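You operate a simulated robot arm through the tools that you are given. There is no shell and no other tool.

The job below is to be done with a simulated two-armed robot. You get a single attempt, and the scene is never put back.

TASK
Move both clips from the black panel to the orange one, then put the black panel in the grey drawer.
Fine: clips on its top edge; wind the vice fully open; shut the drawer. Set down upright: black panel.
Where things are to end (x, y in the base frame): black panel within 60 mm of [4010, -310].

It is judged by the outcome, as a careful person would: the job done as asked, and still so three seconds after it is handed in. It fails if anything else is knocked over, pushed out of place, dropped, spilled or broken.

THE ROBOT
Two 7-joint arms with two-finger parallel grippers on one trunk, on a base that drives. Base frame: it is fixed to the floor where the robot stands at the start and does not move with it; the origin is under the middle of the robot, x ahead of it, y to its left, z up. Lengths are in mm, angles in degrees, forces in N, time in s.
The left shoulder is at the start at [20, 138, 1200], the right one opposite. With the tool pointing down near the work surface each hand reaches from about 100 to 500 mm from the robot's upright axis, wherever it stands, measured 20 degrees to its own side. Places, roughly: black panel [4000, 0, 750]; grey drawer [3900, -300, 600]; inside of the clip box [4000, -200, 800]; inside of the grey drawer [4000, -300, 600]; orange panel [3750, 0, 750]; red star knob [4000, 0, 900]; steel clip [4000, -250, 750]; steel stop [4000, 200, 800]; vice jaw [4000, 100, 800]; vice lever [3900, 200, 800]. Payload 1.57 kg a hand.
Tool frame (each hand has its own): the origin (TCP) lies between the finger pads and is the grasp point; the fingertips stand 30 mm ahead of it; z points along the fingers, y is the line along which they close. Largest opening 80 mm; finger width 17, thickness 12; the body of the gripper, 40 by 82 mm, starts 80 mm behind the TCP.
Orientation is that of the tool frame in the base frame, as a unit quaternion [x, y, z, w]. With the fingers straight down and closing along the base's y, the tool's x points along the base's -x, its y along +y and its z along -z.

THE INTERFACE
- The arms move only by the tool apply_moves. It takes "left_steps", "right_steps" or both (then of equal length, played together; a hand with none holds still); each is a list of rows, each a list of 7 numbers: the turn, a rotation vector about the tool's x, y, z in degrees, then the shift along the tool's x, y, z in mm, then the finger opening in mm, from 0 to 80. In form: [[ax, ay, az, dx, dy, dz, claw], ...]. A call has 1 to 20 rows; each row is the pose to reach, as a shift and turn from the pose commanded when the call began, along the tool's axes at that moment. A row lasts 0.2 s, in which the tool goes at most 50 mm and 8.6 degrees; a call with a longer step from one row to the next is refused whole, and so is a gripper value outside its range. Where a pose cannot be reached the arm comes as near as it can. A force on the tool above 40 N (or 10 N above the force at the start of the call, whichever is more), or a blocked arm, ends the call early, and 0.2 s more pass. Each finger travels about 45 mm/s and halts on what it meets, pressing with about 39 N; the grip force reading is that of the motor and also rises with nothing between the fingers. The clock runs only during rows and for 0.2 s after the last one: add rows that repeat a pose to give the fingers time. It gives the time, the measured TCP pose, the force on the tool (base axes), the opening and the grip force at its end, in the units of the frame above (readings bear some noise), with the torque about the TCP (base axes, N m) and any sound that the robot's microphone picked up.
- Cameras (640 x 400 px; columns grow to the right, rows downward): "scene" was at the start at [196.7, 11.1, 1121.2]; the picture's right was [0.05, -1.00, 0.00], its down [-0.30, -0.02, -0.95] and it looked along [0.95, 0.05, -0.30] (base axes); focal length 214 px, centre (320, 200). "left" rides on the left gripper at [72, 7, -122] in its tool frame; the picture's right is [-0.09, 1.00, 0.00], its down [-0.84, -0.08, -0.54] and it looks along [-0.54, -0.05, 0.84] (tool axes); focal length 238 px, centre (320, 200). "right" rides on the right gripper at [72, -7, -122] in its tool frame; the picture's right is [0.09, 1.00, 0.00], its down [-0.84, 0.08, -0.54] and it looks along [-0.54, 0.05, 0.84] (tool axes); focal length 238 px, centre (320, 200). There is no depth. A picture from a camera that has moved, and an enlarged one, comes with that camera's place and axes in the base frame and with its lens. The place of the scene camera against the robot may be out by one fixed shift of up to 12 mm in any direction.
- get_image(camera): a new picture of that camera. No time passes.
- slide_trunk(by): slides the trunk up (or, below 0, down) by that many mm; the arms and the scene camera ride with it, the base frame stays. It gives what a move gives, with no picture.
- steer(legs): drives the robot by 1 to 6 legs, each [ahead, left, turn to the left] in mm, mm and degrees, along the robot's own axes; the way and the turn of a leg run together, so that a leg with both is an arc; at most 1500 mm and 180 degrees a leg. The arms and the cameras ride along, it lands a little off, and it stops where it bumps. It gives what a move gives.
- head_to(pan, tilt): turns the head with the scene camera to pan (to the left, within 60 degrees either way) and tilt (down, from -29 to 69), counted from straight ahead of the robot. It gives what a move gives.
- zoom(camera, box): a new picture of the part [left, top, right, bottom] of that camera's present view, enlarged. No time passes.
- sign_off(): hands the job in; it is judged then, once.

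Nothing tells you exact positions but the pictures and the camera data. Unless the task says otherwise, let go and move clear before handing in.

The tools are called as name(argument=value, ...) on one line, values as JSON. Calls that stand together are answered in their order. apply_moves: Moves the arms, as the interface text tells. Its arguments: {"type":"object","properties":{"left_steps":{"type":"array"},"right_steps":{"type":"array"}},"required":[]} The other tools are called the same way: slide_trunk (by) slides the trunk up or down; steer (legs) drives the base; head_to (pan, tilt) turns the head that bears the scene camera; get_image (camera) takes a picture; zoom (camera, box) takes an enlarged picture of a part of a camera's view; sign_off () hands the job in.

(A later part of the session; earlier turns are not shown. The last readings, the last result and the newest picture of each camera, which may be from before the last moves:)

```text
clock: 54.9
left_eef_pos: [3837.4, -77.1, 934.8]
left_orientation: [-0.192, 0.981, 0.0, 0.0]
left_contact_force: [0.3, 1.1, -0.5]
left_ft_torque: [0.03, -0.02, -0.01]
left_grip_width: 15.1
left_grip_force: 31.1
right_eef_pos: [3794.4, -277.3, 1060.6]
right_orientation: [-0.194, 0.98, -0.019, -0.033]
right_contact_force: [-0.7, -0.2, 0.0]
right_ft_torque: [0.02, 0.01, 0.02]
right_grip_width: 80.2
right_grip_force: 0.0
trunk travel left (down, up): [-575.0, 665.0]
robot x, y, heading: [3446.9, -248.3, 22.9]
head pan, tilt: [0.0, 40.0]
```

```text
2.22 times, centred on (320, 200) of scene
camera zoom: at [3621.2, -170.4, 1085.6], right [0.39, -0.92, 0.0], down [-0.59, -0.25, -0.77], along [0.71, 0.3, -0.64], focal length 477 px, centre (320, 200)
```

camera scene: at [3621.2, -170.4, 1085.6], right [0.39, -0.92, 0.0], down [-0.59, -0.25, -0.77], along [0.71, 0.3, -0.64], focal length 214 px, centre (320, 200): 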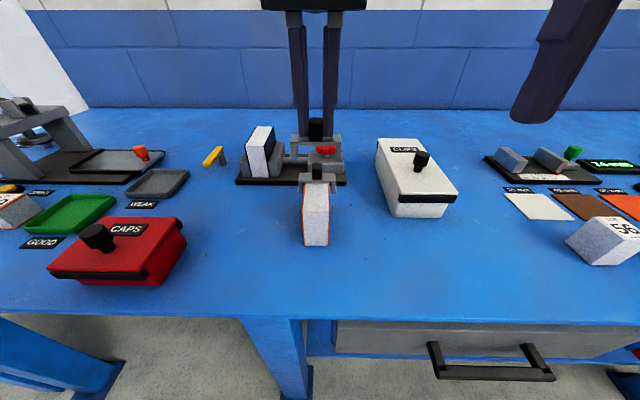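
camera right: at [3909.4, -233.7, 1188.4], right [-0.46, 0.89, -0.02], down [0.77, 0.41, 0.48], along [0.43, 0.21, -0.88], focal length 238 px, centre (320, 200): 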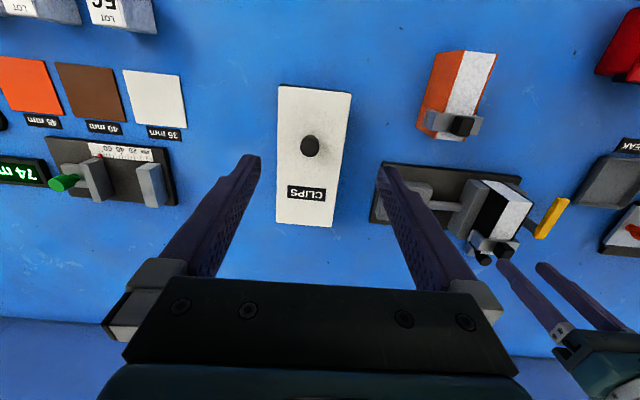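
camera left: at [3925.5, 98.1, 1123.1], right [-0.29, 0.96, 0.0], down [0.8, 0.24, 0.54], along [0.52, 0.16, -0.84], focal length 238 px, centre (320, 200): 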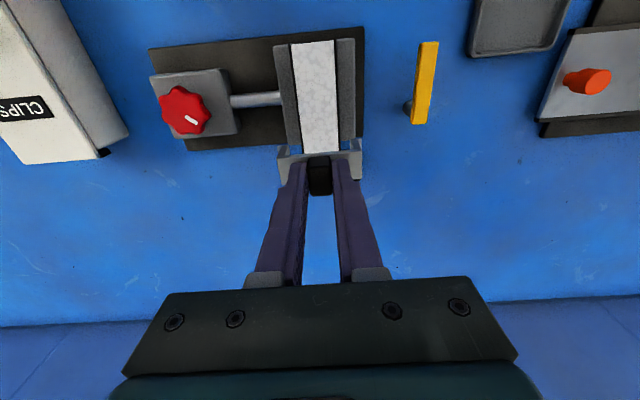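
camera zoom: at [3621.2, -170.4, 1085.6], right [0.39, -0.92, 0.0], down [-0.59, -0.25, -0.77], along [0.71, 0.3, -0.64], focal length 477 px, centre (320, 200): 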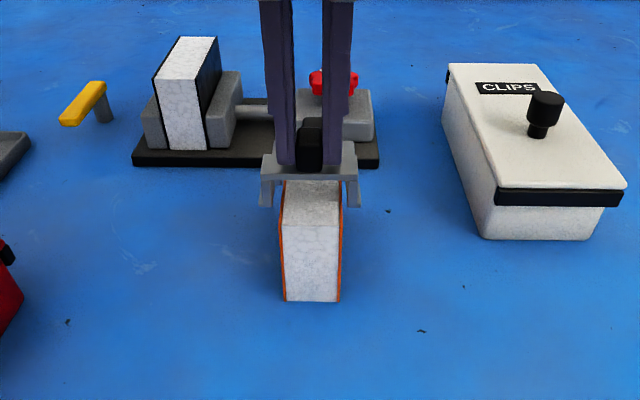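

apply_moves(left_steps=[[0, 0, 0, 0, -0.8, 5, 5], [0, 0, 0, 0, -0.8, 10, 5], [0, 0, 0, 0, -0.8, 14, 5], [0, 0, 0, 0, -0.8, 17, 5], [0, 0, 0, 0, -0.8, 17, 5]])

zoom(camera="left", box=[260, 60, 380, 210])

zoom(camera="scene", box=[250, 110, 390, 290])

```text
clock: 56.1
left_eef_pos: [3835.9, -78.4, 916.3]
left_orientation: [-0.192, 0.981, 0.0, 0.0]
left_contact_force: [-0.2, -0.3, -0.6]
left_ft_torque: [0.0, 0.02, -0.01]
left_grip_width: 15.0
left_grip_force: 30.2
right_eef_pos: [3794.2, -278.1, 1061.3]
right_orientation: [-0.195, 0.98, -0.019, -0.033]
right_contact_force: [0.8, 1.0, -0.1]
right_ft_torque: [0.01, -0.02, 0.0]
right_grip_width: 80.3
right_grip_force: 0.0
trunk travel left (down, up): [-575.0, 665.0]
robot x, y, heading: [3446.4, -247.2, 22.7]
head pan, tilt: [0.0, 40.0]
```

```text
2.67 times, centred on (320, 135) of left
camera zoom: at [3766.9, -99.3, 1039.1], right [-0.29, 0.96, 0.0], down [0.8, 0.24, 0.54], along [0.52, 0.16, -0.84], focal length 636 px, centre (320, 373)
```

zoom: 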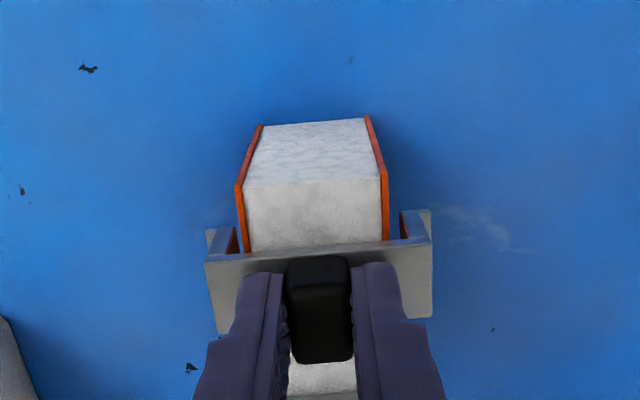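

```text
2.22 times, centred on (320, 200) of scene
camera zoom: at [3621.2, -170.4, 1085.6], right [0.39, -0.92, 0.0], down [-0.59, -0.25, -0.77], along [0.71, 0.3, -0.64], focal length 477 px, centre (320, 200)
```

zoom: 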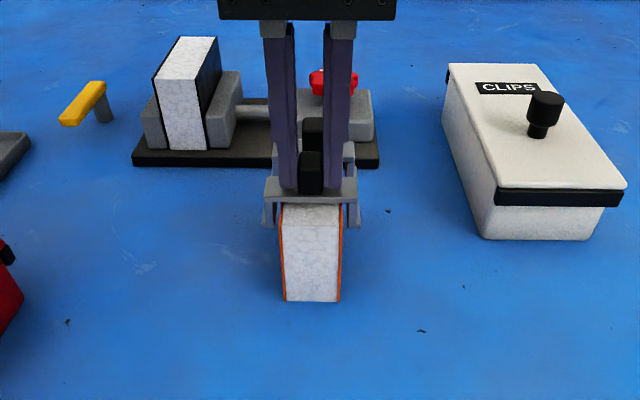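

Centred. I lower the last millimetres until it seats.

apply_moves(left_steps=[[0, 0, 0, 0, 0, 2, 5], [0, 0, 0, 0, 0, 4, 5], [0, 0, 0, 0, 0, 5, 5], [0, 0, 0, 0, 0, 5, 5]])

```text
clock: 57.1
left_eef_pos: [3835.0, -77.9, 912.4]
left_orientation: [-0.193, 0.981, 0.0, 0.0]
left_contact_force: [-1.1, 0.1, 0.8]
left_ft_torque: [-0.01, 0.03, -0.02]
left_grip_width: 15.0
left_grip_force: 31.1
right_eef_pos: [3794.3, -277.5, 1060.9]
right_orientation: [-0.195, 0.98, -0.019, -0.034]
right_contact_force: [-0.2, 0.0, -0.4]
right_ft_torque: [-0.01, 0.01, 0.01]
right_grip_width: 79.8
right_grip_force: 0.1
trunk travel left (down, up): [-575.0, 665.0]
robot x, y, heading: [3448.4, -251.5, 22.7]
head pan, tilt: [0.0, 40.0]
```

apply_moves(left_steps=[[0, 0, 0, 0, 0, 1, 5], [0, 0, 0, 0, 0, 2, 5], [0, 0, 0, 0, 0, 2, 5]])

zoom(camera="scene", box=[270, 130, 370, 270])

```text
clock: 57.9
left_eef_pos: [3837.2, -79.0, 910.4]
left_orientation: [-0.192, 0.981, 0.0, 0.001]
left_contact_force: [-4.6, -1.3, 19.1]
left_ft_torque: [-0.02, 0.12, 0.02]
left_grip_width: 15.2
left_grip_force: 30.8
right_eef_pos: [3795.6, -277.8, 1061.5]
right_orientation: [-0.195, 0.98, -0.018, -0.032]
right_contact_force: [0.0, -0.5, 0.3]
right_ft_torque: [0.0, 0.04, 0.0]
right_grip_width: 80.1
right_grip_force: 0.0
trunk travel left (down, up): [-575.0, 665.0]
robot x, y, heading: [3447.1, -246.5, 22.8]
head pan, tilt: [0.0, 40.0]
```

```text
2.86 times, centred on (320, 200) of scene
camera zoom: at [3621.7, -169.9, 1086.0], right [0.39, -0.92, 0.0], down [-0.59, -0.25, -0.77], along [0.71, 0.3, -0.64], focal length 613 px, centre (320, 200)
```

zoom: 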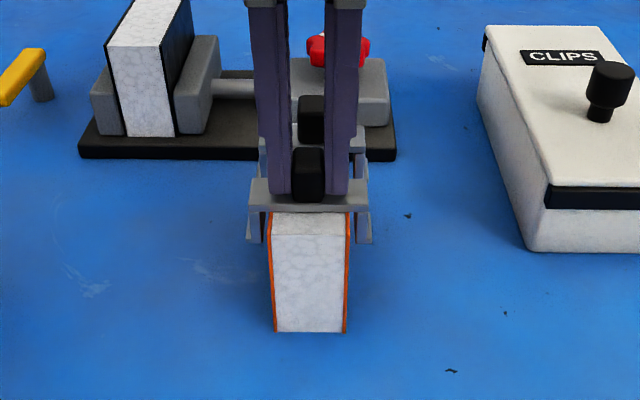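

Seated with 19 N of contact. I ease off, release and rise.

apply_moves(left_steps=[[0, 0, 0, 0, 0, -1.2, 5], [0, 0, 0, 0, 0, -1.2, 25], [0, 0, 0, 0, 0, -1.2, 40], [0, 0, 0, 0, 0, -1.2, 40], [0, 0, 0, 0, 0, -15, 40], [0, 0, 0, 0, 0, -35, 40], [0, 0, 0, 0, 0, -60, 40], [0, 0, 0, 0, 0, -90, 40], [0, 0, 0, 0, 0, -90, 40]])

get_image(camera="scene")

get_image(camera="left")

```text
clock: 59.9
left_eef_pos: [3836.1, -78.7, 1001.6]
left_orientation: [-0.192, 0.981, 0.0, 0.0]
left_contact_force: [-0.3, 0.5, -0.3]
left_ft_torque: [0.02, 0.02, 0.0]
left_grip_width: 40.1
left_grip_force: 0.0
right_eef_pos: [3793.4, -277.1, 1061.0]
right_orientation: [-0.195, 0.98, -0.018, -0.033]
right_contact_force: [-0.2, 0.7, 0.2]
right_ft_torque: [0.0, -0.01, 0.03]
right_grip_width: 80.0
right_grip_force: 0.0
trunk travel left (down, up): [-575.0, 665.0]
robot x, y, heading: [3449.8, -247.9, 22.7]
head pan, tilt: [0.0, 40.0]
```

```text
taken
camera scene: at [3621.2, -170.3, 1085.6], right [0.39, -0.92, 0.0], down [-0.59, -0.25, -0.77], along [0.71, 0.3, -0.64], focal length 214 px, centre (320, 200)
```

scene: 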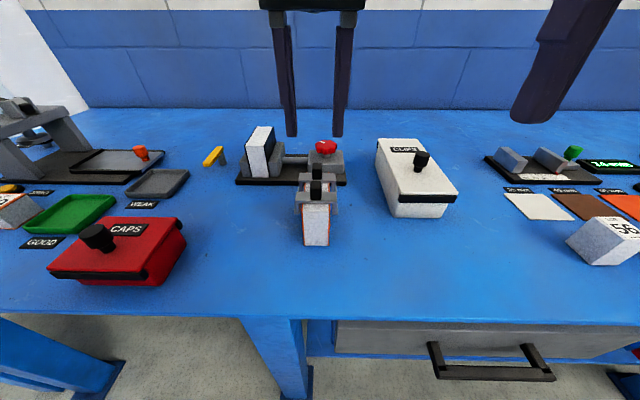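

```text
taken
camera left: at [3766.3, -99.3, 1123.3], right [-0.29, 0.96, 0.0], down [0.8, 0.24, 0.54], along [0.52, 0.16, -0.84], focal length 238 px, centre (320, 200)
```

left: 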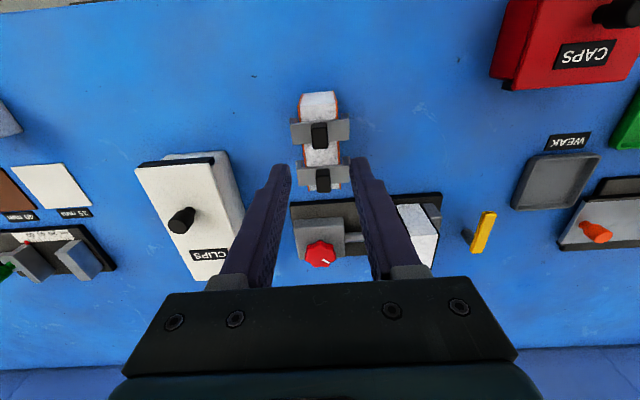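

Both clips now sit on the orange panel's top edge. Next the vice: I drive forward so the red knob and black panel are about 450 mm ahead.

steer(legs=[[170, 0, 0]])

zoom(camera="left", box=[220, 60, 480, 240])

get_image(camera="scene")

```text
clock: 61.4
left_eef_pos: [3991.6, -15.4, 1001.6]
left_orientation: [-0.192, 0.981, 0.0, 0.0]
left_contact_force: [-0.4, -0.4, 0.3]
left_ft_torque: [-0.04, 0.0, 0.02]
left_grip_width: 39.8
left_grip_force: 0.2
right_eef_pos: [3948.0, -212.9, 1061.8]
right_orientation: [-0.193, 0.98, -0.019, -0.033]
right_contact_force: [0.1, 0.6, 0.4]
right_ft_torque: [-0.02, -0.01, 0.0]
right_grip_width: 80.2
right_grip_force: 0.1
trunk travel left (down, up): [-575.0, 665.0]
robot x, y, heading: [3604.0, -182.9, 22.6]
head pan, tilt: [0.0, 40.0]
```

```text
2.22 times, centred on (350, 150) of left
camera zoom: at [3922.5, -34.9, 1122.9], right [-0.29, 0.96, 0.0], down [0.8, 0.24, 0.54], along [0.52, 0.16, -0.84], focal length 530 px, centre (253, 311)
```

zoom: 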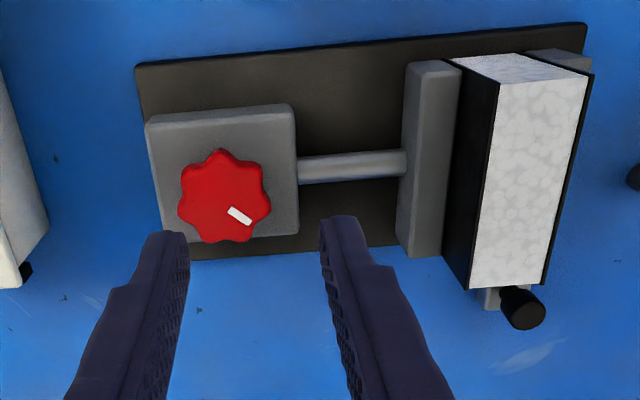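

```text
taken
camera scene: at [3777.2, -105.5, 1085.7], right [0.39, -0.92, 0.0], down [-0.59, -0.25, -0.77], along [0.71, 0.3, -0.64], focal length 214 px, centre (320, 200)
```

scene: 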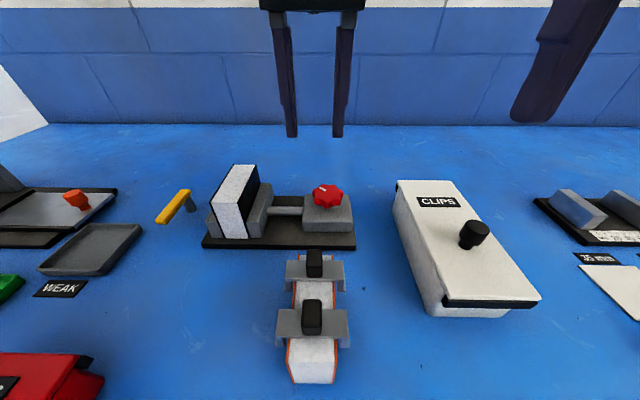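

apply_moves(left_steps=[[0, 0, 0, -13, -9, 15, 80], [0, 0, 0, -27, -18, 35, 80], [0, 0, 0, -27, -18, 55, 80], [0, 0, 0, -27, -18, 75, 80], [0, 0, 0, -27, -18, 80, 80], [0, 0, 0, -27, -18, 80, 80]])

get_image(camera="left")

zoom(camera="left", box=[220, 80, 420, 220])

zoom(camera="scene", box=[200, 120, 400, 260])

```text
clock: 62.8
left_eef_pos: [4003.4, -15.8, 931.1]
left_orientation: [-0.192, 0.981, 0.0, 0.0]
left_contact_force: [0.1, 0.6, -0.4]
left_ft_torque: [-0.01, 0.0, 0.01]
left_grip_width: 80.0
left_grip_force: 0.3
left hand out of reach, approached as far as the arm can: row 2, 3, 4, 5, 6
right_eef_pos: [3950.4, -214.3, 1061.9]
right_orientation: [-0.193, 0.98, -0.018, -0.033]
right_contact_force: [-0.7, -0.2, -0.6]
right_ft_torque: [-0.02, -0.01, 0.02]
right_grip_width: 80.0
right_grip_force: 0.0
trunk travel left (down, up): [-575.0, 665.0]
robot x, y, heading: [3604.2, -181.7, 22.6]
head pan, tilt: [0.0, 40.0]
```

```text
taken
camera left: at [3933.9, -36.6, 1052.2], right [-0.29, 0.96, 0.0], down [0.8, 0.24, 0.54], along [0.52, 0.16, -0.84], focal length 238 px, centre (320, 200)
```

left: 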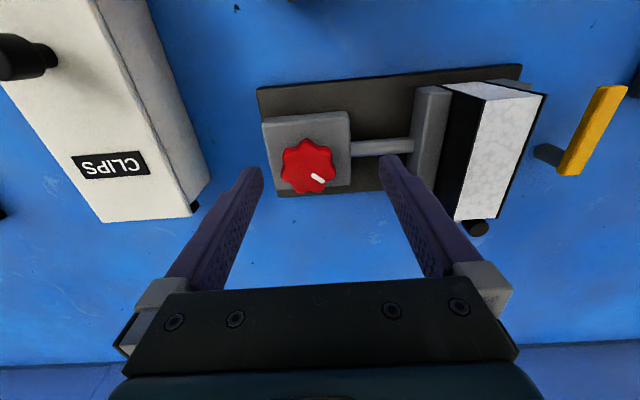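

```text
2.86 times, centred on (320, 150) of left
camera zoom: at [3933.9, -36.6, 1052.2], right [-0.29, 0.96, 0.0], down [0.8, 0.24, 0.54], along [0.52, 0.16, -0.84], focal length 681 px, centre (320, 343)
```

zoom: 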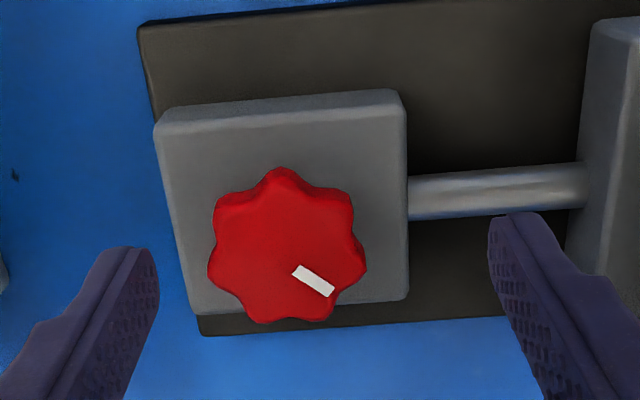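

```text
2.86 times, centred on (300, 190) of scene
camera zoom: at [3777.1, -105.6, 1085.6], right [0.39, -0.92, 0.0], down [-0.59, -0.25, -0.77], along [0.71, 0.3, -0.64], focal length 613 px, centre (377, 229)
```

zoom: 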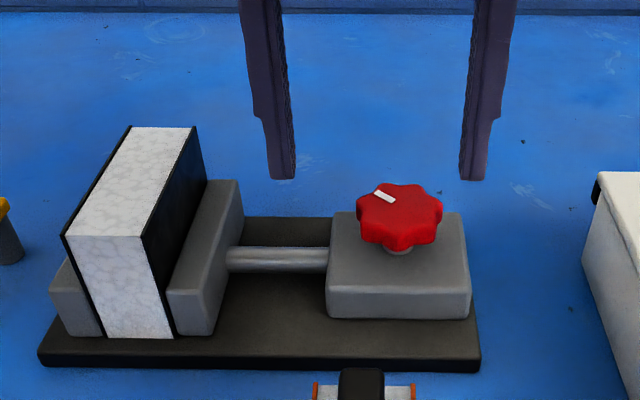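

The knob is a little out of the left hand's reach straight ahead, so I move 50 mm closer and re-check.

steer(legs=[[50, 0, 0]])

apply_moves(left_steps=[[0, 0, 0, 0, 0, 0, 80], [0, 0, 0, 0, 0, 0, 80]])

zoom(camera="left", box=[220, 80, 420, 220])

```text
clock: 63.7
left_eef_pos: [4048.9, 3.9, 931.0]
left_orientation: [-0.191, 0.982, 0.001, 0.0]
left_contact_force: [-0.7, -1.5, -0.5]
left_ft_torque: [-0.01, 0.0, -0.02]
left_grip_width: 79.7
left_grip_force: 0.1
right_eef_pos: [3994.2, -194.1, 1061.4]
right_orientation: [-0.193, 0.98, -0.018, -0.033]
right_contact_force: [-0.2, 0.2, 0.4]
right_ft_torque: [0.05, -0.02, 0.04]
right_grip_width: 80.2
right_grip_force: 0.1
trunk travel left (down, up): [-575.0, 665.0]
robot x, y, heading: [3646.4, -161.1, 22.5]
head pan, tilt: [0.0, 40.0]
```

```text
clock: 64.3
left_eef_pos: [4047.9, 2.6, 930.6]
left_orientation: [-0.19, 0.982, 0.0, 0.0]
left_contact_force: [-0.7, 0.4, 0.4]
left_ft_torque: [0.01, 0.03, -0.02]
left_grip_width: 80.0
left_grip_force: 0.0
right_eef_pos: [3994.6, -195.1, 1061.5]
right_orientation: [-0.193, 0.98, -0.017, -0.034]
right_contact_force: [-0.9, -0.3, -0.4]
right_ft_torque: [-0.01, 0.02, -0.02]
right_grip_width: 80.0
right_grip_force: 0.1
trunk travel left (down, up): [-575.0, 665.0]
robot x, y, heading: [3652.8, -160.6, 22.8]
head pan, tilt: [0.0, 40.0]
```

```text
2.86 times, centred on (320, 150) of left
camera zoom: at [3979.2, -18.0, 1052.3], right [-0.29, 0.96, 0.0], down [0.8, 0.24, 0.54], along [0.52, 0.16, -0.84], focal length 681 px, centre (320, 343)
```

zoom: 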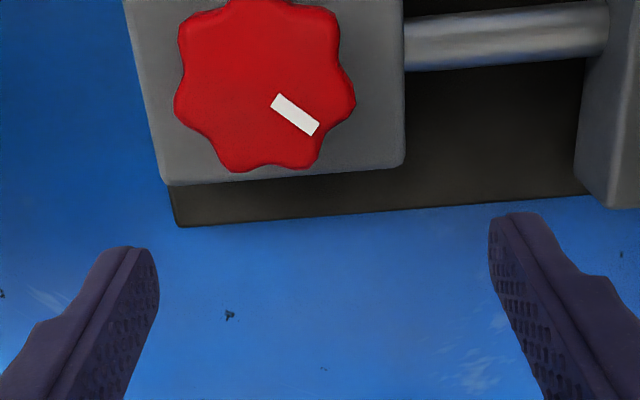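

apply_moves(left_steps=[[0, 0, 0, 16, -6, 0, 80], [0, 0, 0, 31.5, -12.5, 0, 80], [0, 0, 0, 31.5, -12.5, 0, 80], [0, 0, 0, 31.5, -12.5, 0, 80]])

zoom(camera="left", box=[220, 80, 420, 220])

zoom(camera="scene", box=[200, 120, 400, 260])

```text
clock: 65.3
left_eef_pos: [4023.7, -20.3, 929.2]
left_orientation: [-0.192, 0.981, 0.0, 0.0]
left_contact_force: [0.2, -0.8, 0.0]
left_ft_torque: [-0.01, 0.02, 0.0]
left_grip_width: 80.0
left_grip_force: 0.0
right_eef_pos: [3995.0, -194.9, 1061.9]
right_orientation: [-0.193, 0.981, -0.018, -0.033]
right_contact_force: [-0.7, -0.2, 0.0]
right_ft_torque: [-0.02, 0.01, -0.04]
right_grip_width: 80.1
right_grip_force: 0.0
trunk travel left (down, up): [-575.0, 665.0]
robot x, y, heading: [3647.2, -165.1, 22.7]
head pan, tilt: [0.0, 40.0]
```

```text
2.86 times, centred on (320, 150) of left
camera zoom: at [3954.8, -41.2, 1051.6], right [-0.29, 0.96, 0.0], down [0.8, 0.24, 0.54], along [0.52, 0.16, -0.84], focal length 681 px, centre (320, 343)
```

zoom: 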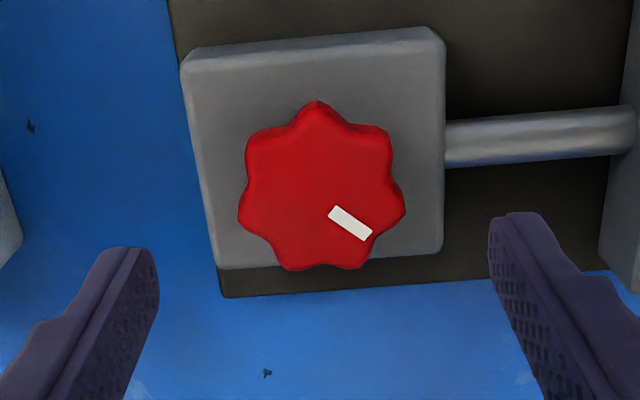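

```text
2.86 times, centred on (300, 190) of scene
camera zoom: at [3822.3, -86.9, 1085.7], right [0.38, -0.92, 0.0], down [-0.59, -0.25, -0.77], along [0.71, 0.29, -0.64], focal length 613 px, centre (377, 229)
```

zoom: 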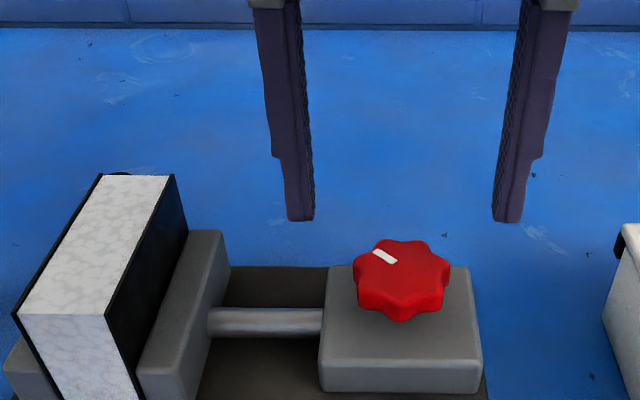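

The hand is centred over the knob within about 1 mm. I move the right hand aside and pre-turn the left hand clockwise, so I can then wind counter-clockwise through a wide arc.

apply_moves(left_steps=[[0, 0, 8.4, 1, 0.7, 0, 80], [0, 0, 16.8, 1, 0.7, 0, 80], [0, 0, 25.2, 1, 0.7, 0, 80], [0, 0, 33.6, 1, 0.7, 0, 80], [0, 0, 42, 1, 0.7, 0, 80], [0, 0, 50.4, 1, 0.7, 0, 80], [0, 0, 58.8, 1, 0.7, 0, 80], [0, 0, 67.2, 1, 0.7, 0, 80], [0, 0, 75.6, 1, 0.7, 0, 80], [0, 0, 84, 1, 0.7, 0, 80], [0, 0, 84, 1, 0.7, 0, 80]], right_steps=[[0, 0, 0, 0, -20, 0, 80], [0, 0, 0, 0, -40, 0, 80], [0, 0, 0, 0, -60, 0, 80], [0, 0, 0, 0, -80, 0, 80], [0, 0, 0, 0, -100, 0, 80], [0, 0, 0, 0, -120, 0, 80], [0, 0, 0, 0, -120, 0, 80], [0, 0, 0, 0, -120, 0, 80], [0, 0, 0, 0, -120, 0, 80], [0, 0, 0, 0, -120, 0, 80], [0, 0, 0, 0, -120, 0, 80]])

get_image(camera="scene")

get_image(camera="left")

```text
clock: 67.7
left_eef_pos: [3968.1, -33.2, 957.1]
left_orientation: [0.38, 0.924, -0.019, 0.036]
left_contact_force: [-0.2, -0.1, 0.5]
left_ft_torque: [-0.01, 0.03, 0.0]
left_grip_width: 80.0
left_grip_force: 0.1
left hand out of reach, approached as far as the arm can: row 6, 7, 8, 9, 10, 11
right_eef_pos: [4036.3, -306.8, 1058.0]
right_orientation: [-0.194, 0.98, -0.024, -0.044]
right_contact_force: [-0.7, 0.5, -0.3]
right_ft_torque: [0.0, -0.03, 0.0]
right_grip_width: 80.1
right_grip_force: 0.0
trunk travel left (down, up): [-575.0, 665.0]
robot x, y, heading: [3646.7, -166.4, 22.5]
head pan, tilt: [0.0, 40.0]
```

```text
taken
camera scene: at [3822.3, -86.8, 1085.6], right [0.38, -0.92, 0.0], down [-0.59, -0.25, -0.77], along [0.71, 0.29, -0.64], focal length 214 px, centre (320, 200)
```

scene: 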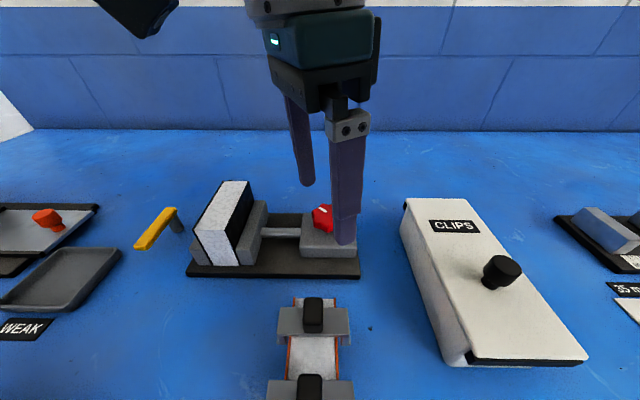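

```text
taken
camera left: at [3915.6, 30.5, 1073.8], right [0.76, 0.64, 0.0], down [0.51, -0.61, 0.61], along [0.39, -0.46, -0.79], focal length 238 px, centre (320, 200)
```

left: 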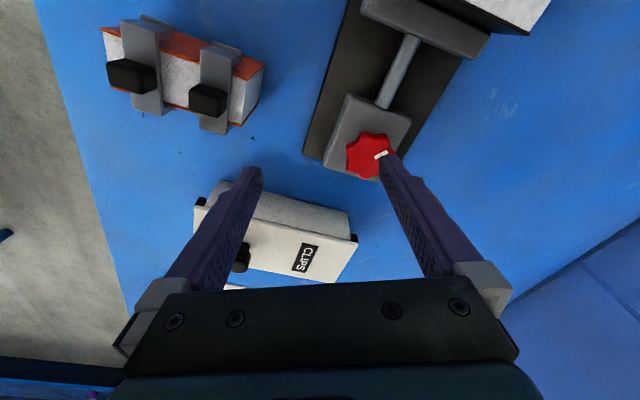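

The left hand can't turn that far clockwise here (about 45° is the limit). I return it over the knob and test how far it turns counter-clockwise.

apply_moves(left_steps=[[-0.4, 0.5, -8.4, -3.5, 6, 0, 80], [-0.8, 1, -16.8, -7, 12, 0, 80], [-1.2, 1.5, -25, -10.5, 18, 0, 80], [-1.6, 2, -33.3, -14, 24.5, 5, 80], [-2, 2.5, -41.6, -17.5, 30.5, 10, 80], [-2.4, 3, -50, -21, 36.5, 16, 80], [-2.8, 3.5, -58.2, -24.5, 43, 22, 80], [-3.1, 3.9, -66.5, -28.1, 48.9, 29, 80], [-3.1, 3.9, -66.5, -28.1, 48.9, 29, 80]])

```text
clock: 69.7
left_eef_pos: [4025.2, -20.0, 930.6]
left_orientation: [-0.191, 0.982, 0.001, 0.001]
left_contact_force: [0.7, -0.1, -0.8]
left_ft_torque: [0.0, 0.01, 0.02]
left_grip_width: 79.9
left_grip_force: 0.1
right_eef_pos: [4036.9, -308.0, 1058.1]
right_orientation: [-0.192, 0.98, -0.024, -0.044]
right_contact_force: [0.8, -0.2, -0.5]
right_ft_torque: [-0.01, -0.01, -0.03]
right_grip_width: 80.1
right_grip_force: 0.0
trunk travel left (down, up): [-575.0, 665.0]
robot x, y, heading: [3649.4, -163.8, 22.5]
head pan, tilt: [0.0, 40.0]
```

apply_moves(left_steps=[[0, 0, -8.4, 0, 0, 0, 80], [0, 0, -16.8, 0, 0, 0, 80], [0, 0, -25.2, 0, 0, 0, 80], [0, 0, -33.6, 0, 0, 0, 80], [0, 0, -42, 0, 0, 0, 80], [0, 0, -50.4, 0, 0, 0, 80], [0, 0, -58.8, 0, 0, 0, 80], [0, 0, -67.2, 0, 0, 0, 80], [0, 0, -75.6, 0, 0, 0, 80], [0, 0, -84, 0, 0, 0, 80], [0, 0, -92.4, 0, 0, 0, 80], [0, 0, -92.4, 0, 0, 0, 80]])

get_image(camera="scene")

```text
clock: 72.3
left_eef_pos: [4024.3, -19.3, 931.7]
left_orientation: [0.841, -0.541, -0.002, -0.002]
left_contact_force: [0.0, 0.3, 0.5]
left_ft_torque: [0.0, 0.01, 0.02]
left_grip_width: 80.1
left_grip_force: 0.1
right_eef_pos: [4036.9, -308.3, 1057.8]
right_orientation: [-0.192, 0.98, -0.023, -0.044]
right_contact_force: [0.7, -0.4, -0.3]
right_ft_torque: [-0.01, -0.05, -0.01]
right_grip_width: 80.0
right_grip_force: 0.0
trunk travel left (down, up): [-575.0, 665.0]
robot x, y, heading: [3650.6, -162.0, 22.7]
head pan, tilt: [0.0, 40.0]
```

```text
taken
camera scene: at [3822.3, -86.9, 1085.7], right [0.38, -0.92, 0.0], down [-0.59, -0.25, -0.77], along [0.71, 0.29, -0.64], focal length 214 px, centre (320, 200)
```

scene: 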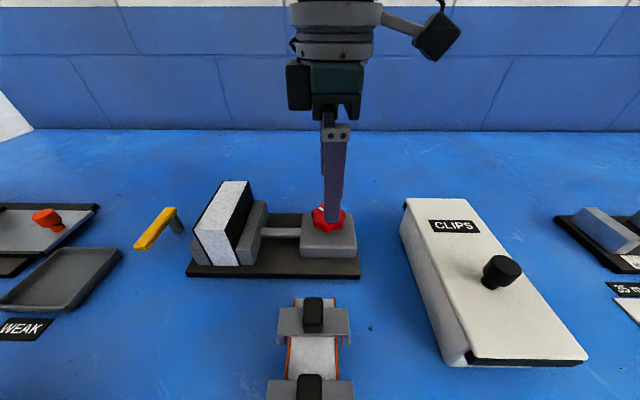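

CCW by 92° works. I test how much further it goes.

apply_moves(left_steps=[[0, 0, -8.4, 0, 0, 0, 80], [0, 0, -16.8, 0, 0, 0, 80], [0, 0, -25.2, 0, 0, 0, 80], [0, 0, -33.6, 0, 0, 0, 80], [0, 0, -42, 0, 0, 0, 80], [0, 0, -50.4, 0, 0, 0, 80], [0, 0, -58.8, 0, 0, 0, 80], [0, 0, -67.2, 0, 0, 0, 80], [0, 0, -67.2, 0, 0, 0, 80]])

get_image(camera="scene")

```text
clock: 74.3
left_eef_pos: [4023.9, -19.4, 931.6]
left_orientation: [1.0, 0.015, 0.0, -0.002]
left_contact_force: [0.2, 0.1, -0.4]
left_ft_torque: [0.03, 0.0, 0.0]
left_grip_width: 80.1
left_grip_force: 0.0
right_eef_pos: [4038.2, -308.9, 1057.7]
right_orientation: [-0.192, 0.98, -0.023, -0.044]
right_contact_force: [0.6, -0.5, -0.3]
right_ft_torque: [0.0, -0.02, 0.01]
right_grip_width: 79.8
right_grip_force: 0.1
trunk travel left (down, up): [-575.0, 665.0]
robot x, y, heading: [3648.8, -163.2, 22.5]
head pan, tilt: [0.0, 40.0]
```

```text
taken
camera scene: at [3822.3, -86.9, 1085.6], right [0.38, -0.92, 0.0], down [-0.59, -0.25, -0.77], along [0.71, 0.29, -0.64], focal length 214 px, centre (320, 200)
```

scene: 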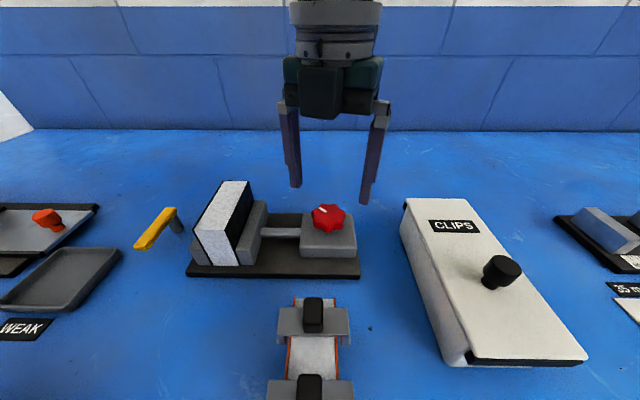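

The left hand can turn 160° counter-clockwise over the knob. I turn it back, then lower to grip the knob.

apply_moves(left_steps=[[0, 0, 8.4, 0, 0, 0, 80], [0, 0, 16.8, 0, 0, 0, 80], [0, 0, 25.2, 0, 0, 0, 80], [0, 0, 33.6, 0, 0, 0, 80], [0, 0, 42, 0, 0, 0, 80], [0, 0, 50.4, 0, 0, 0, 80], [0, 0, 58.8, 0, 0, 0, 80], [0, 0, 67.2, 0, 0, 0, 80], [0, 0, 75.6, 0, 0, 0, 80], [0, 0, 84, 0, 0, 0, 80], [0, 0, 92.4, 0, 0, 0, 80], [0, 0, 100.8, 0, 0, 0, 80], [0, 0, 109.2, 0, 0, 0, 80], [0, 0, 117.6, 0, 0, 0, 80], [0, 0, 126, 0, 0, 0, 80], [0, 0, 134.4, 0, 0, 0, 80], [0, 0, 142.8, 0, 0, 0, 80], [0, 0, 151.2, 0, 0, 0, 80], [0, 0, 159.6, 0, 0, 0, 80], [0, 0, 159.6, 0, 0, 0, 80]])

zoom(camera="left", box=[220, 80, 420, 220])

```text
clock: 78.5
left_eef_pos: [4024.1, -18.7, 930.4]
left_orientation: [-0.189, 0.982, 0.001, 0.001]
left_contact_force: [0.1, 0.7, -0.5]
left_ft_torque: [0.02, 0.02, 0.03]
left_grip_width: 80.2
left_grip_force: 0.1
right_eef_pos: [4038.5, -308.8, 1057.8]
right_orientation: [-0.191, 0.98, -0.022, -0.045]
right_contact_force: [-0.4, -1.0, 0.0]
right_ft_torque: [0.01, 0.0, 0.01]
right_grip_width: 79.9
right_grip_force: 0.1
trunk travel left (down, up): [-575.0, 665.0]
robot x, y, heading: [3644.8, -166.2, 22.6]
head pan, tilt: [0.0, 40.0]
```

```text
2.86 times, centred on (320, 150) of left
camera zoom: at [3955.3, -39.7, 1053.6], right [-0.28, 0.96, 0.0], down [0.81, 0.24, 0.54], along [0.52, 0.16, -0.84], focal length 681 px, centre (320, 343)
```

zoom: 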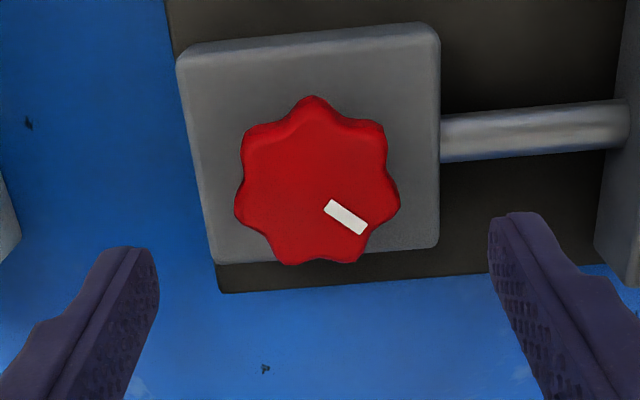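

apply_moves(left_steps=[[0, 0, 0, 2, 0, 15, 80], [0, 0, 0, 2, 0, 30, 80], [0, 0, 0, 2, 0, 45, 80], [0, 0, 0, 2, 0, 55, 80], [0, 0, 0, 2, 0, 59, 80], [0, 0, 0, 2, 0, 59, 80]])

zoom(camera="left", box=[220, 80, 420, 220])

zoom(camera="scene", box=[240, 130, 420, 270])

```text
clock: 79.9
left_eef_pos: [4021.7, -19.1, 872.4]
left_orientation: [-0.19, 0.982, 0.001, 0.001]
left_contact_force: [-0.6, 0.2, 0.3]
left_ft_torque: [0.03, -0.03, -0.02]
left_grip_width: 79.9
left_grip_force: 0.1
right_eef_pos: [4038.3, -307.6, 1057.9]
right_orientation: [-0.191, 0.98, -0.023, -0.044]
right_contact_force: [-0.5, -0.1, 0.7]
right_ft_torque: [0.0, -0.01, -0.02]
right_grip_width: 80.1
right_grip_force: 0.0
trunk travel left (down, up): [-575.0, 665.0]
robot x, y, heading: [3645.6, -165.9, 22.5]
head pan, tilt: [0.0, 40.0]
```

```text
2.86 times, centred on (320, 150) of left
camera zoom: at [3953.1, -40.4, 994.7], right [-0.29, 0.96, 0.0], down [0.8, 0.24, 0.54], along [0.52, 0.16, -0.84], focal length 681 px, centre (320, 343)
```

zoom: 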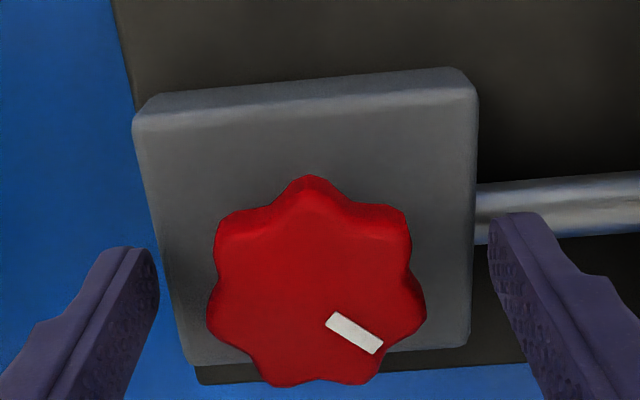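

```text
2.86 times, centred on (330, 200) of scene
camera zoom: at [3822.3, -86.9, 1085.6], right [0.38, -0.92, 0.0], down [-0.59, -0.25, -0.77], along [0.71, 0.29, -0.64], focal length 613 px, centre (291, 200)
```

zoom: 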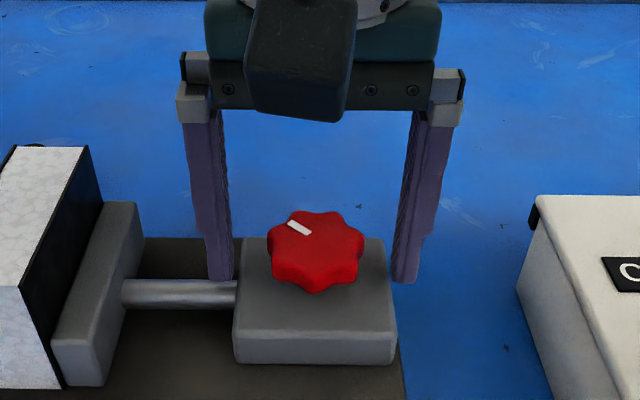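

The fingers straddle the knob at the right height. I trim 2 mm forward and close on it.

apply_moves(left_steps=[[0, 0, 0, -2, -0.4, 1.5, 80], [0, 0, 0, -2, -0.4, 1.5, 60], [0, 0, 0, -2, -0.4, 1.5, 40], [0, 0, 0, -2, -0.4, 1.5, 30], [0, 0, 0, -2, -0.4, 1.5, 30], [0, 0, 0, -2, -0.4, 1.5, 30]])

zoom(camera="left", box=[220, 80, 420, 220])

```text
clock: 81.3
left_eef_pos: [4024.6, -19.8, 870.6]
left_orientation: [-0.19, 0.982, 0.001, 0.002]
left_contact_force: [0.7, -1.5, -1.0]
left_ft_torque: [-0.03, 0.01, 0.04]
left_grip_width: 49.4
left_grip_force: 40.8
right_eef_pos: [4037.5, -307.8, 1059.1]
right_orientation: [-0.191, 0.98, -0.023, -0.044]
right_contact_force: [0.0, 0.1, 0.2]
right_ft_torque: [-0.03, 0.01, 0.03]
right_grip_width: 80.2
right_grip_force: 0.1
trunk travel left (down, up): [-575.0, 665.0]
robot x, y, heading: [3648.6, -164.0, 22.3]
head pan, tilt: [0.0, 40.0]
```

```text
2.86 times, centred on (320, 150) of left
camera zoom: at [3955.2, -40.6, 993.0], right [-0.29, 0.96, 0.0], down [0.8, 0.24, 0.54], along [0.52, 0.16, -0.84], focal length 681 px, centre (320, 343)
```

zoom: 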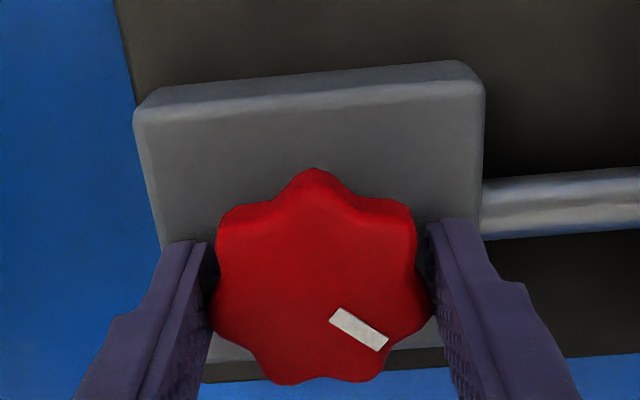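

Gripped at 49 mm. I turn counter-clockwise 30° as a trial and watch the jaw.

apply_moves(left_steps=[[0, 0, -6, 0, 0, 0, 30], [0, 0, -12, 0, 0, 0, 30], [0, 0, -18, 0, 0, 0, 30], [0, 0, -24, 0, 0, 0, 30], [0, 0, -30, 0, 0, 0, 30], [0, 0, -30, 0, 0, 0, 30]])

zoom(camera="scene", box=[180, 130, 400, 290])

zoom(camera="left", box=[220, 80, 420, 220])

```text
clock: 82.7
left_eef_pos: [4025.1, -18.5, 871.4]
left_orientation: [-0.439, 0.898, 0.001, 0.0]
left_contact_force: [-2.7, 1.6, 5.0]
left_ft_torque: [-0.55, 0.83, -0.01]
left_grip_width: 49.0
left_grip_force: 44.8
right_eef_pos: [4038.1, -307.3, 1056.6]
right_orientation: [-0.192, 0.98, -0.021, -0.045]
right_contact_force: [-0.1, -0.2, -0.4]
right_ft_torque: [0.0, -0.03, 0.0]
right_grip_width: 80.1
right_grip_force: 0.0
trunk travel left (down, up): [-575.0, 665.0]
robot x, y, heading: [3647.2, -164.4, 22.6]
head pan, tilt: [0.0, 40.0]
```

```text
2.50 times, centred on (290, 210) of scene
camera zoom: at [3822.0, -86.4, 1085.6], right [0.38, -0.92, 0.0], down [-0.59, -0.25, -0.77], along [0.71, 0.29, -0.64], focal length 536 px, centre (395, 175)
```

zoom: 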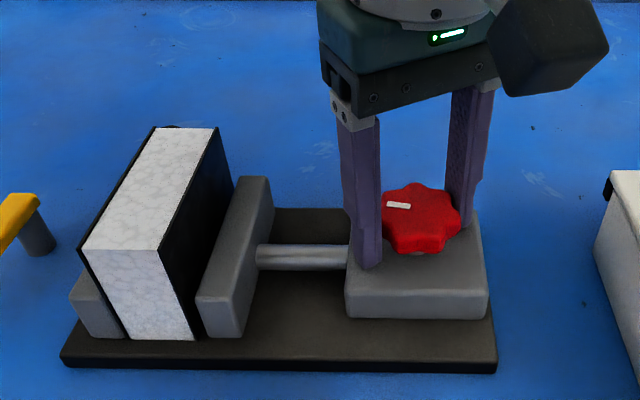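

```text
2.86 times, centred on (320, 150) of left
camera zoom: at [3974.3, -71.6, 993.0], right [-0.73, 0.68, 0.0], down [0.58, 0.61, 0.54], along [0.37, 0.4, -0.84], focal length 681 px, centre (320, 343)
```

zoom: 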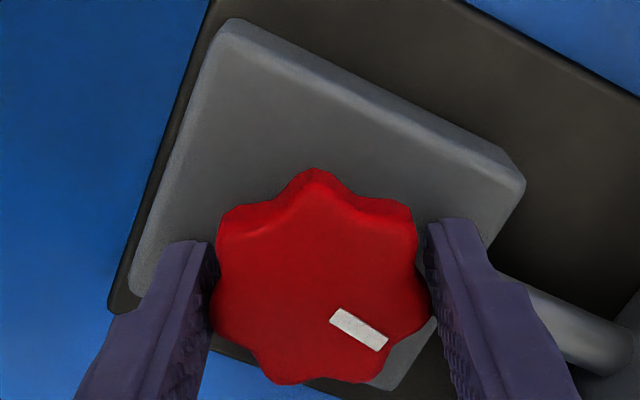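

The knob turns with the hand and the moving jaw has started to come away from the panel: counter-clockwise opens. I wind on.

apply_moves(left_steps=[[0, 0, -8, 0, 0, 0, 30], [0, 0, -16, 0, 0, 0, 30], [0, 0, -24, 0, 0, 0, 30], [0, 0, -32, 0, 0, 0, 30], [0, 0, -40, 0, 0, 0, 30], [0, 0, -48, 0, 0, 0, 30], [0, 0, -56, 0, 0, 0, 30], [0, 0, -64, 0, 0, 0, 30], [0, 0, -72, 0, 0, 0, 30], [0, 0, -80, 0, 0, 0, 30], [0, 0, -88, 0, 0, 0, 30], [0, 0, -96, 0, 0, 0, 30], [0, 0, -104, 0, 0, 0, 30], [0, 0, -112, 0, 0, 0, 30], [0, 0, -120, 0, 0, 0, 30], [0, 0, -128, 0, 0, 0, 30], [0, 0, -128, 0, 0, 0, 30]])

zoom(camera="scene", box=[180, 130, 400, 290])

```text
clock: 86.3
left_eef_pos: [4024.7, -21.5, 870.8]
left_orientation: [1.0, 0.0, 0.0, -0.001]
left_contact_force: [-1.9, -5.3, 0.9]
left_ft_torque: [-0.2, -0.08, -0.69]
left_grip_width: 49.1
left_grip_force: 44.8
right_eef_pos: [4037.2, -309.1, 1057.5]
right_orientation: [-0.191, 0.98, -0.022, -0.044]
right_contact_force: [-0.9, 0.0, -0.3]
right_ft_torque: [0.03, -0.01, 0.0]
right_grip_width: 80.0
right_grip_force: 0.0
trunk travel left (down, up): [-575.0, 665.0]
robot x, y, heading: [3649.8, -164.9, 22.7]
head pan, tilt: [0.0, 40.0]
```

```text
2.50 times, centred on (290, 210) of scene
camera zoom: at [3822.2, -87.7, 1085.4], right [0.38, -0.92, 0.0], down [-0.59, -0.25, -0.77], along [0.71, 0.29, -0.64], focal length 536 px, centre (395, 175)
```

zoom: 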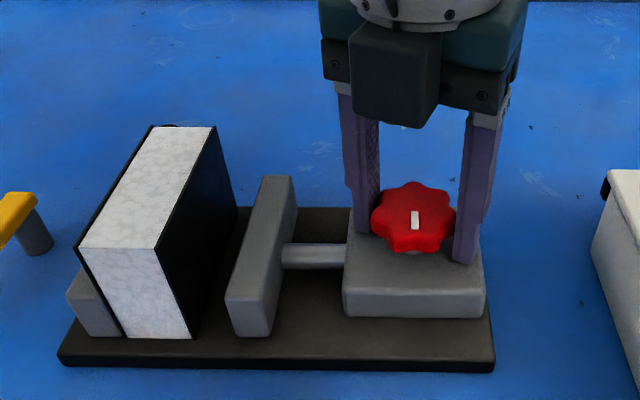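

get_image(camera="left")

zoom(camera="left", box=[220, 80, 420, 220])

```text
taken
camera left: at [4096.1, -27.4, 992.1], right [-0.09, -1.0, 0.0], down [-0.84, 0.08, 0.54], along [-0.54, 0.05, -0.84], focal length 238 px, centre (320, 200)
```

left: 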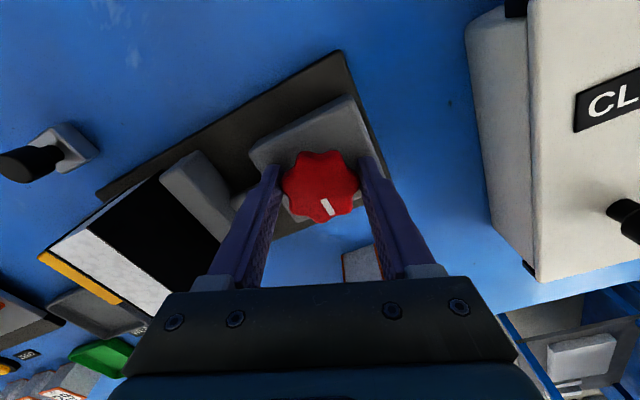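

```text
2.86 times, centred on (320, 150) of left
camera zoom: at [4096.1, -27.4, 992.1], right [-0.09, -1.0, 0.0], down [-0.84, 0.08, 0.54], along [-0.54, 0.05, -0.84], focal length 681 px, centre (320, 343)
```

zoom: 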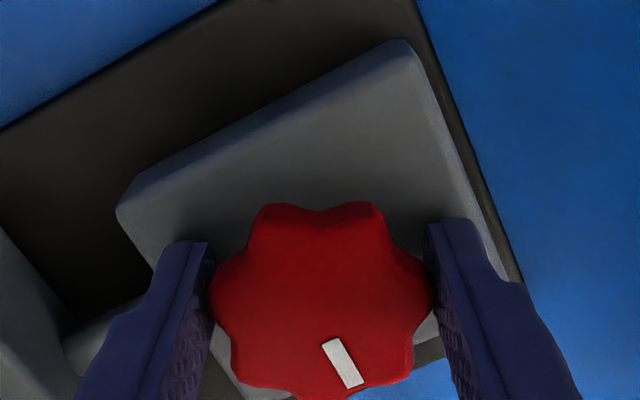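

The knob lagged about 30° behind the hand near the end (with torque 0.7 N m), so it either slipped or hit its end stop. I release, turn back, regrip and test.

apply_moves(left_steps=[[0, 0, 0, 0, 0, 0, 60], [0, 0, 0, 0, 0, 0, 80], [0, 0, 0, 0, 0, 0, 80], [0, 0, 8.4, 0, 0, 0, 80], [0, 0, 16.8, 0, 0, 0, 80], [0, 0, 25.2, 0, 0, 0, 80], [0, 0, 33.6, 0, 0, 0, 80], [0, 0, 42, 0, 0, 0, 80], [0, 0, 50.4, 0, 0, 0, 80], [0, 0, 58.8, 0, 0, 0, 80], [0, 0, 67.2, 0, 0, 0, 80], [0, 0, 75.6, 0, 0, 0, 80], [0, 0, 84, 0, 0, 0, 80], [0, 0, 92.4, 0, 0, 0, 80], [0, 0, 100.8, 0, 0, 0, 80], [0, 0, 100.8, 0, 0, 0, 80]])

zoom(camera="scene", box=[180, 130, 400, 290])

zoom(camera="left", box=[220, 80, 420, 220])

```text
clock: 89.7
left_eef_pos: [4023.8, -20.3, 871.9]
left_orientation: [-0.636, 0.771, 0.0, 0.001]
left_contact_force: [-0.3, 0.3, 0.3]
left_ft_torque: [0.0, -0.04, -0.02]
left_grip_width: 79.9
left_grip_force: 0.1
right_eef_pos: [4038.0, -308.8, 1058.2]
right_orientation: [-0.191, 0.98, -0.023, -0.045]
right_contact_force: [0.1, -0.9, 0.5]
right_ft_torque: [0.03, -0.01, 0.02]
right_grip_width: 80.1
right_grip_force: 0.0
trunk travel left (down, up): [-575.0, 665.0]
robot x, y, heading: [3650.6, -165.8, 22.5]
head pan, tilt: [0.0, 40.0]
```

```text
2.50 times, centred on (290, 210) of scene
camera zoom: at [3822.3, -86.9, 1085.7], right [0.38, -0.92, 0.0], down [-0.59, -0.25, -0.77], along [0.71, 0.29, -0.64], focal length 536 px, centre (395, 175)
```

zoom: 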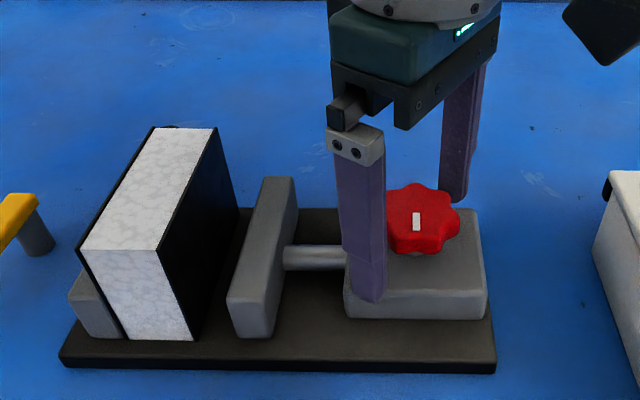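

```text
2.86 times, centred on (320, 150) of left
camera zoom: at [4003.8, -89.4, 993.1], right [-0.96, 0.28, 0.0], down [0.23, 0.81, 0.54], along [0.15, 0.52, -0.84], focal length 681 px, centre (320, 343)
```

zoom: 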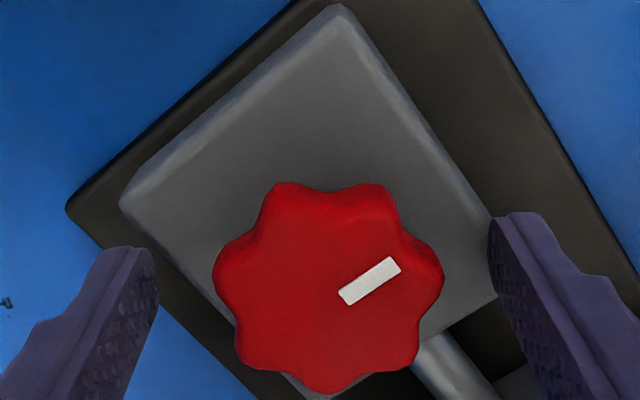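

apply_moves(left_steps=[[0, 0, 0, -2, 0.5, 0, 80], [0, 0, 0, -2, 0.5, 0, 60], [0, 0, 0, -2, 0.5, 0, 40], [0, 0, 0, -2, 0.5, 0, 30], [0, 0, 0, -2, 0.5, 0, 30], [0, 0, 0, -2, 0.5, 0, 30], [0, 0, -6, -2, 0.5, 0, 30], [0, 0, -12, -2, 0.5, 0, 30], [0, 0, -18, -2, 0.5, 0, 30], [0, 0, -24, -2, 0.5, 0, 30], [0, 0, -24, -2, 0.5, 0, 30]])

zoom(camera="scene", box=[180, 130, 400, 290])

zoom(camera="left", box=[220, 80, 420, 220])

```text
clock: 92.1
left_eef_pos: [4022.3, -19.4, 870.0]
left_orientation: [0.783, -0.622, -0.001, 0.002]
left_contact_force: [-13.5, -3.2, 11.0]
left_ft_torque: [-0.05, -0.15, -0.9]
left_grip_width: 49.2
left_grip_force: 44.9
right_eef_pos: [4036.5, -309.3, 1057.4]
right_orientation: [-0.191, 0.98, -0.021, -0.045]
right_contact_force: [0.8, 0.2, 1.0]
right_ft_torque: [0.0, 0.0, 0.01]
right_grip_width: 79.9
right_grip_force: 0.0
trunk travel left (down, up): [-575.0, 665.0]
robot x, y, heading: [3647.6, -166.5, 22.6]
head pan, tilt: [0.0, 40.0]
```

```text
2.50 times, centred on (290, 210) of scene
camera zoom: at [3820.7, -87.2, 1085.4], right [0.38, -0.92, 0.0], down [-0.59, -0.25, -0.76], along [0.71, 0.29, -0.64], focal length 536 px, centre (395, 175)
```

zoom: 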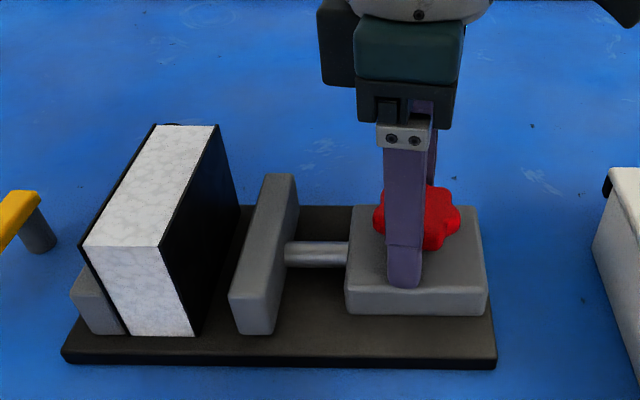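

```text
2.86 times, centred on (320, 150) of left
camera zoom: at [4031.8, -90.0, 992.1], right [-0.99, -0.14, 0.0], down [-0.11, 0.83, 0.54], along [-0.08, 0.54, -0.84], focal length 681 px, centre (320, 343)
```

zoom: 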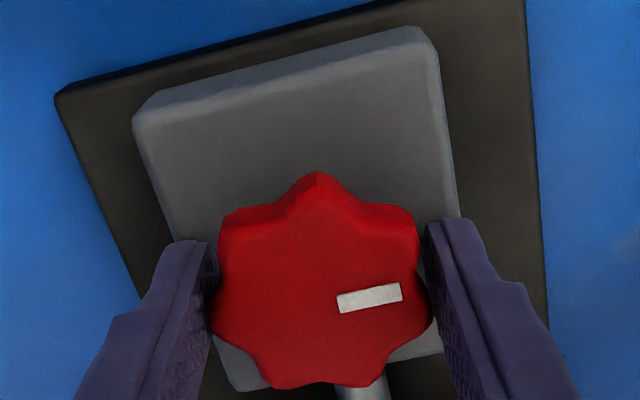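

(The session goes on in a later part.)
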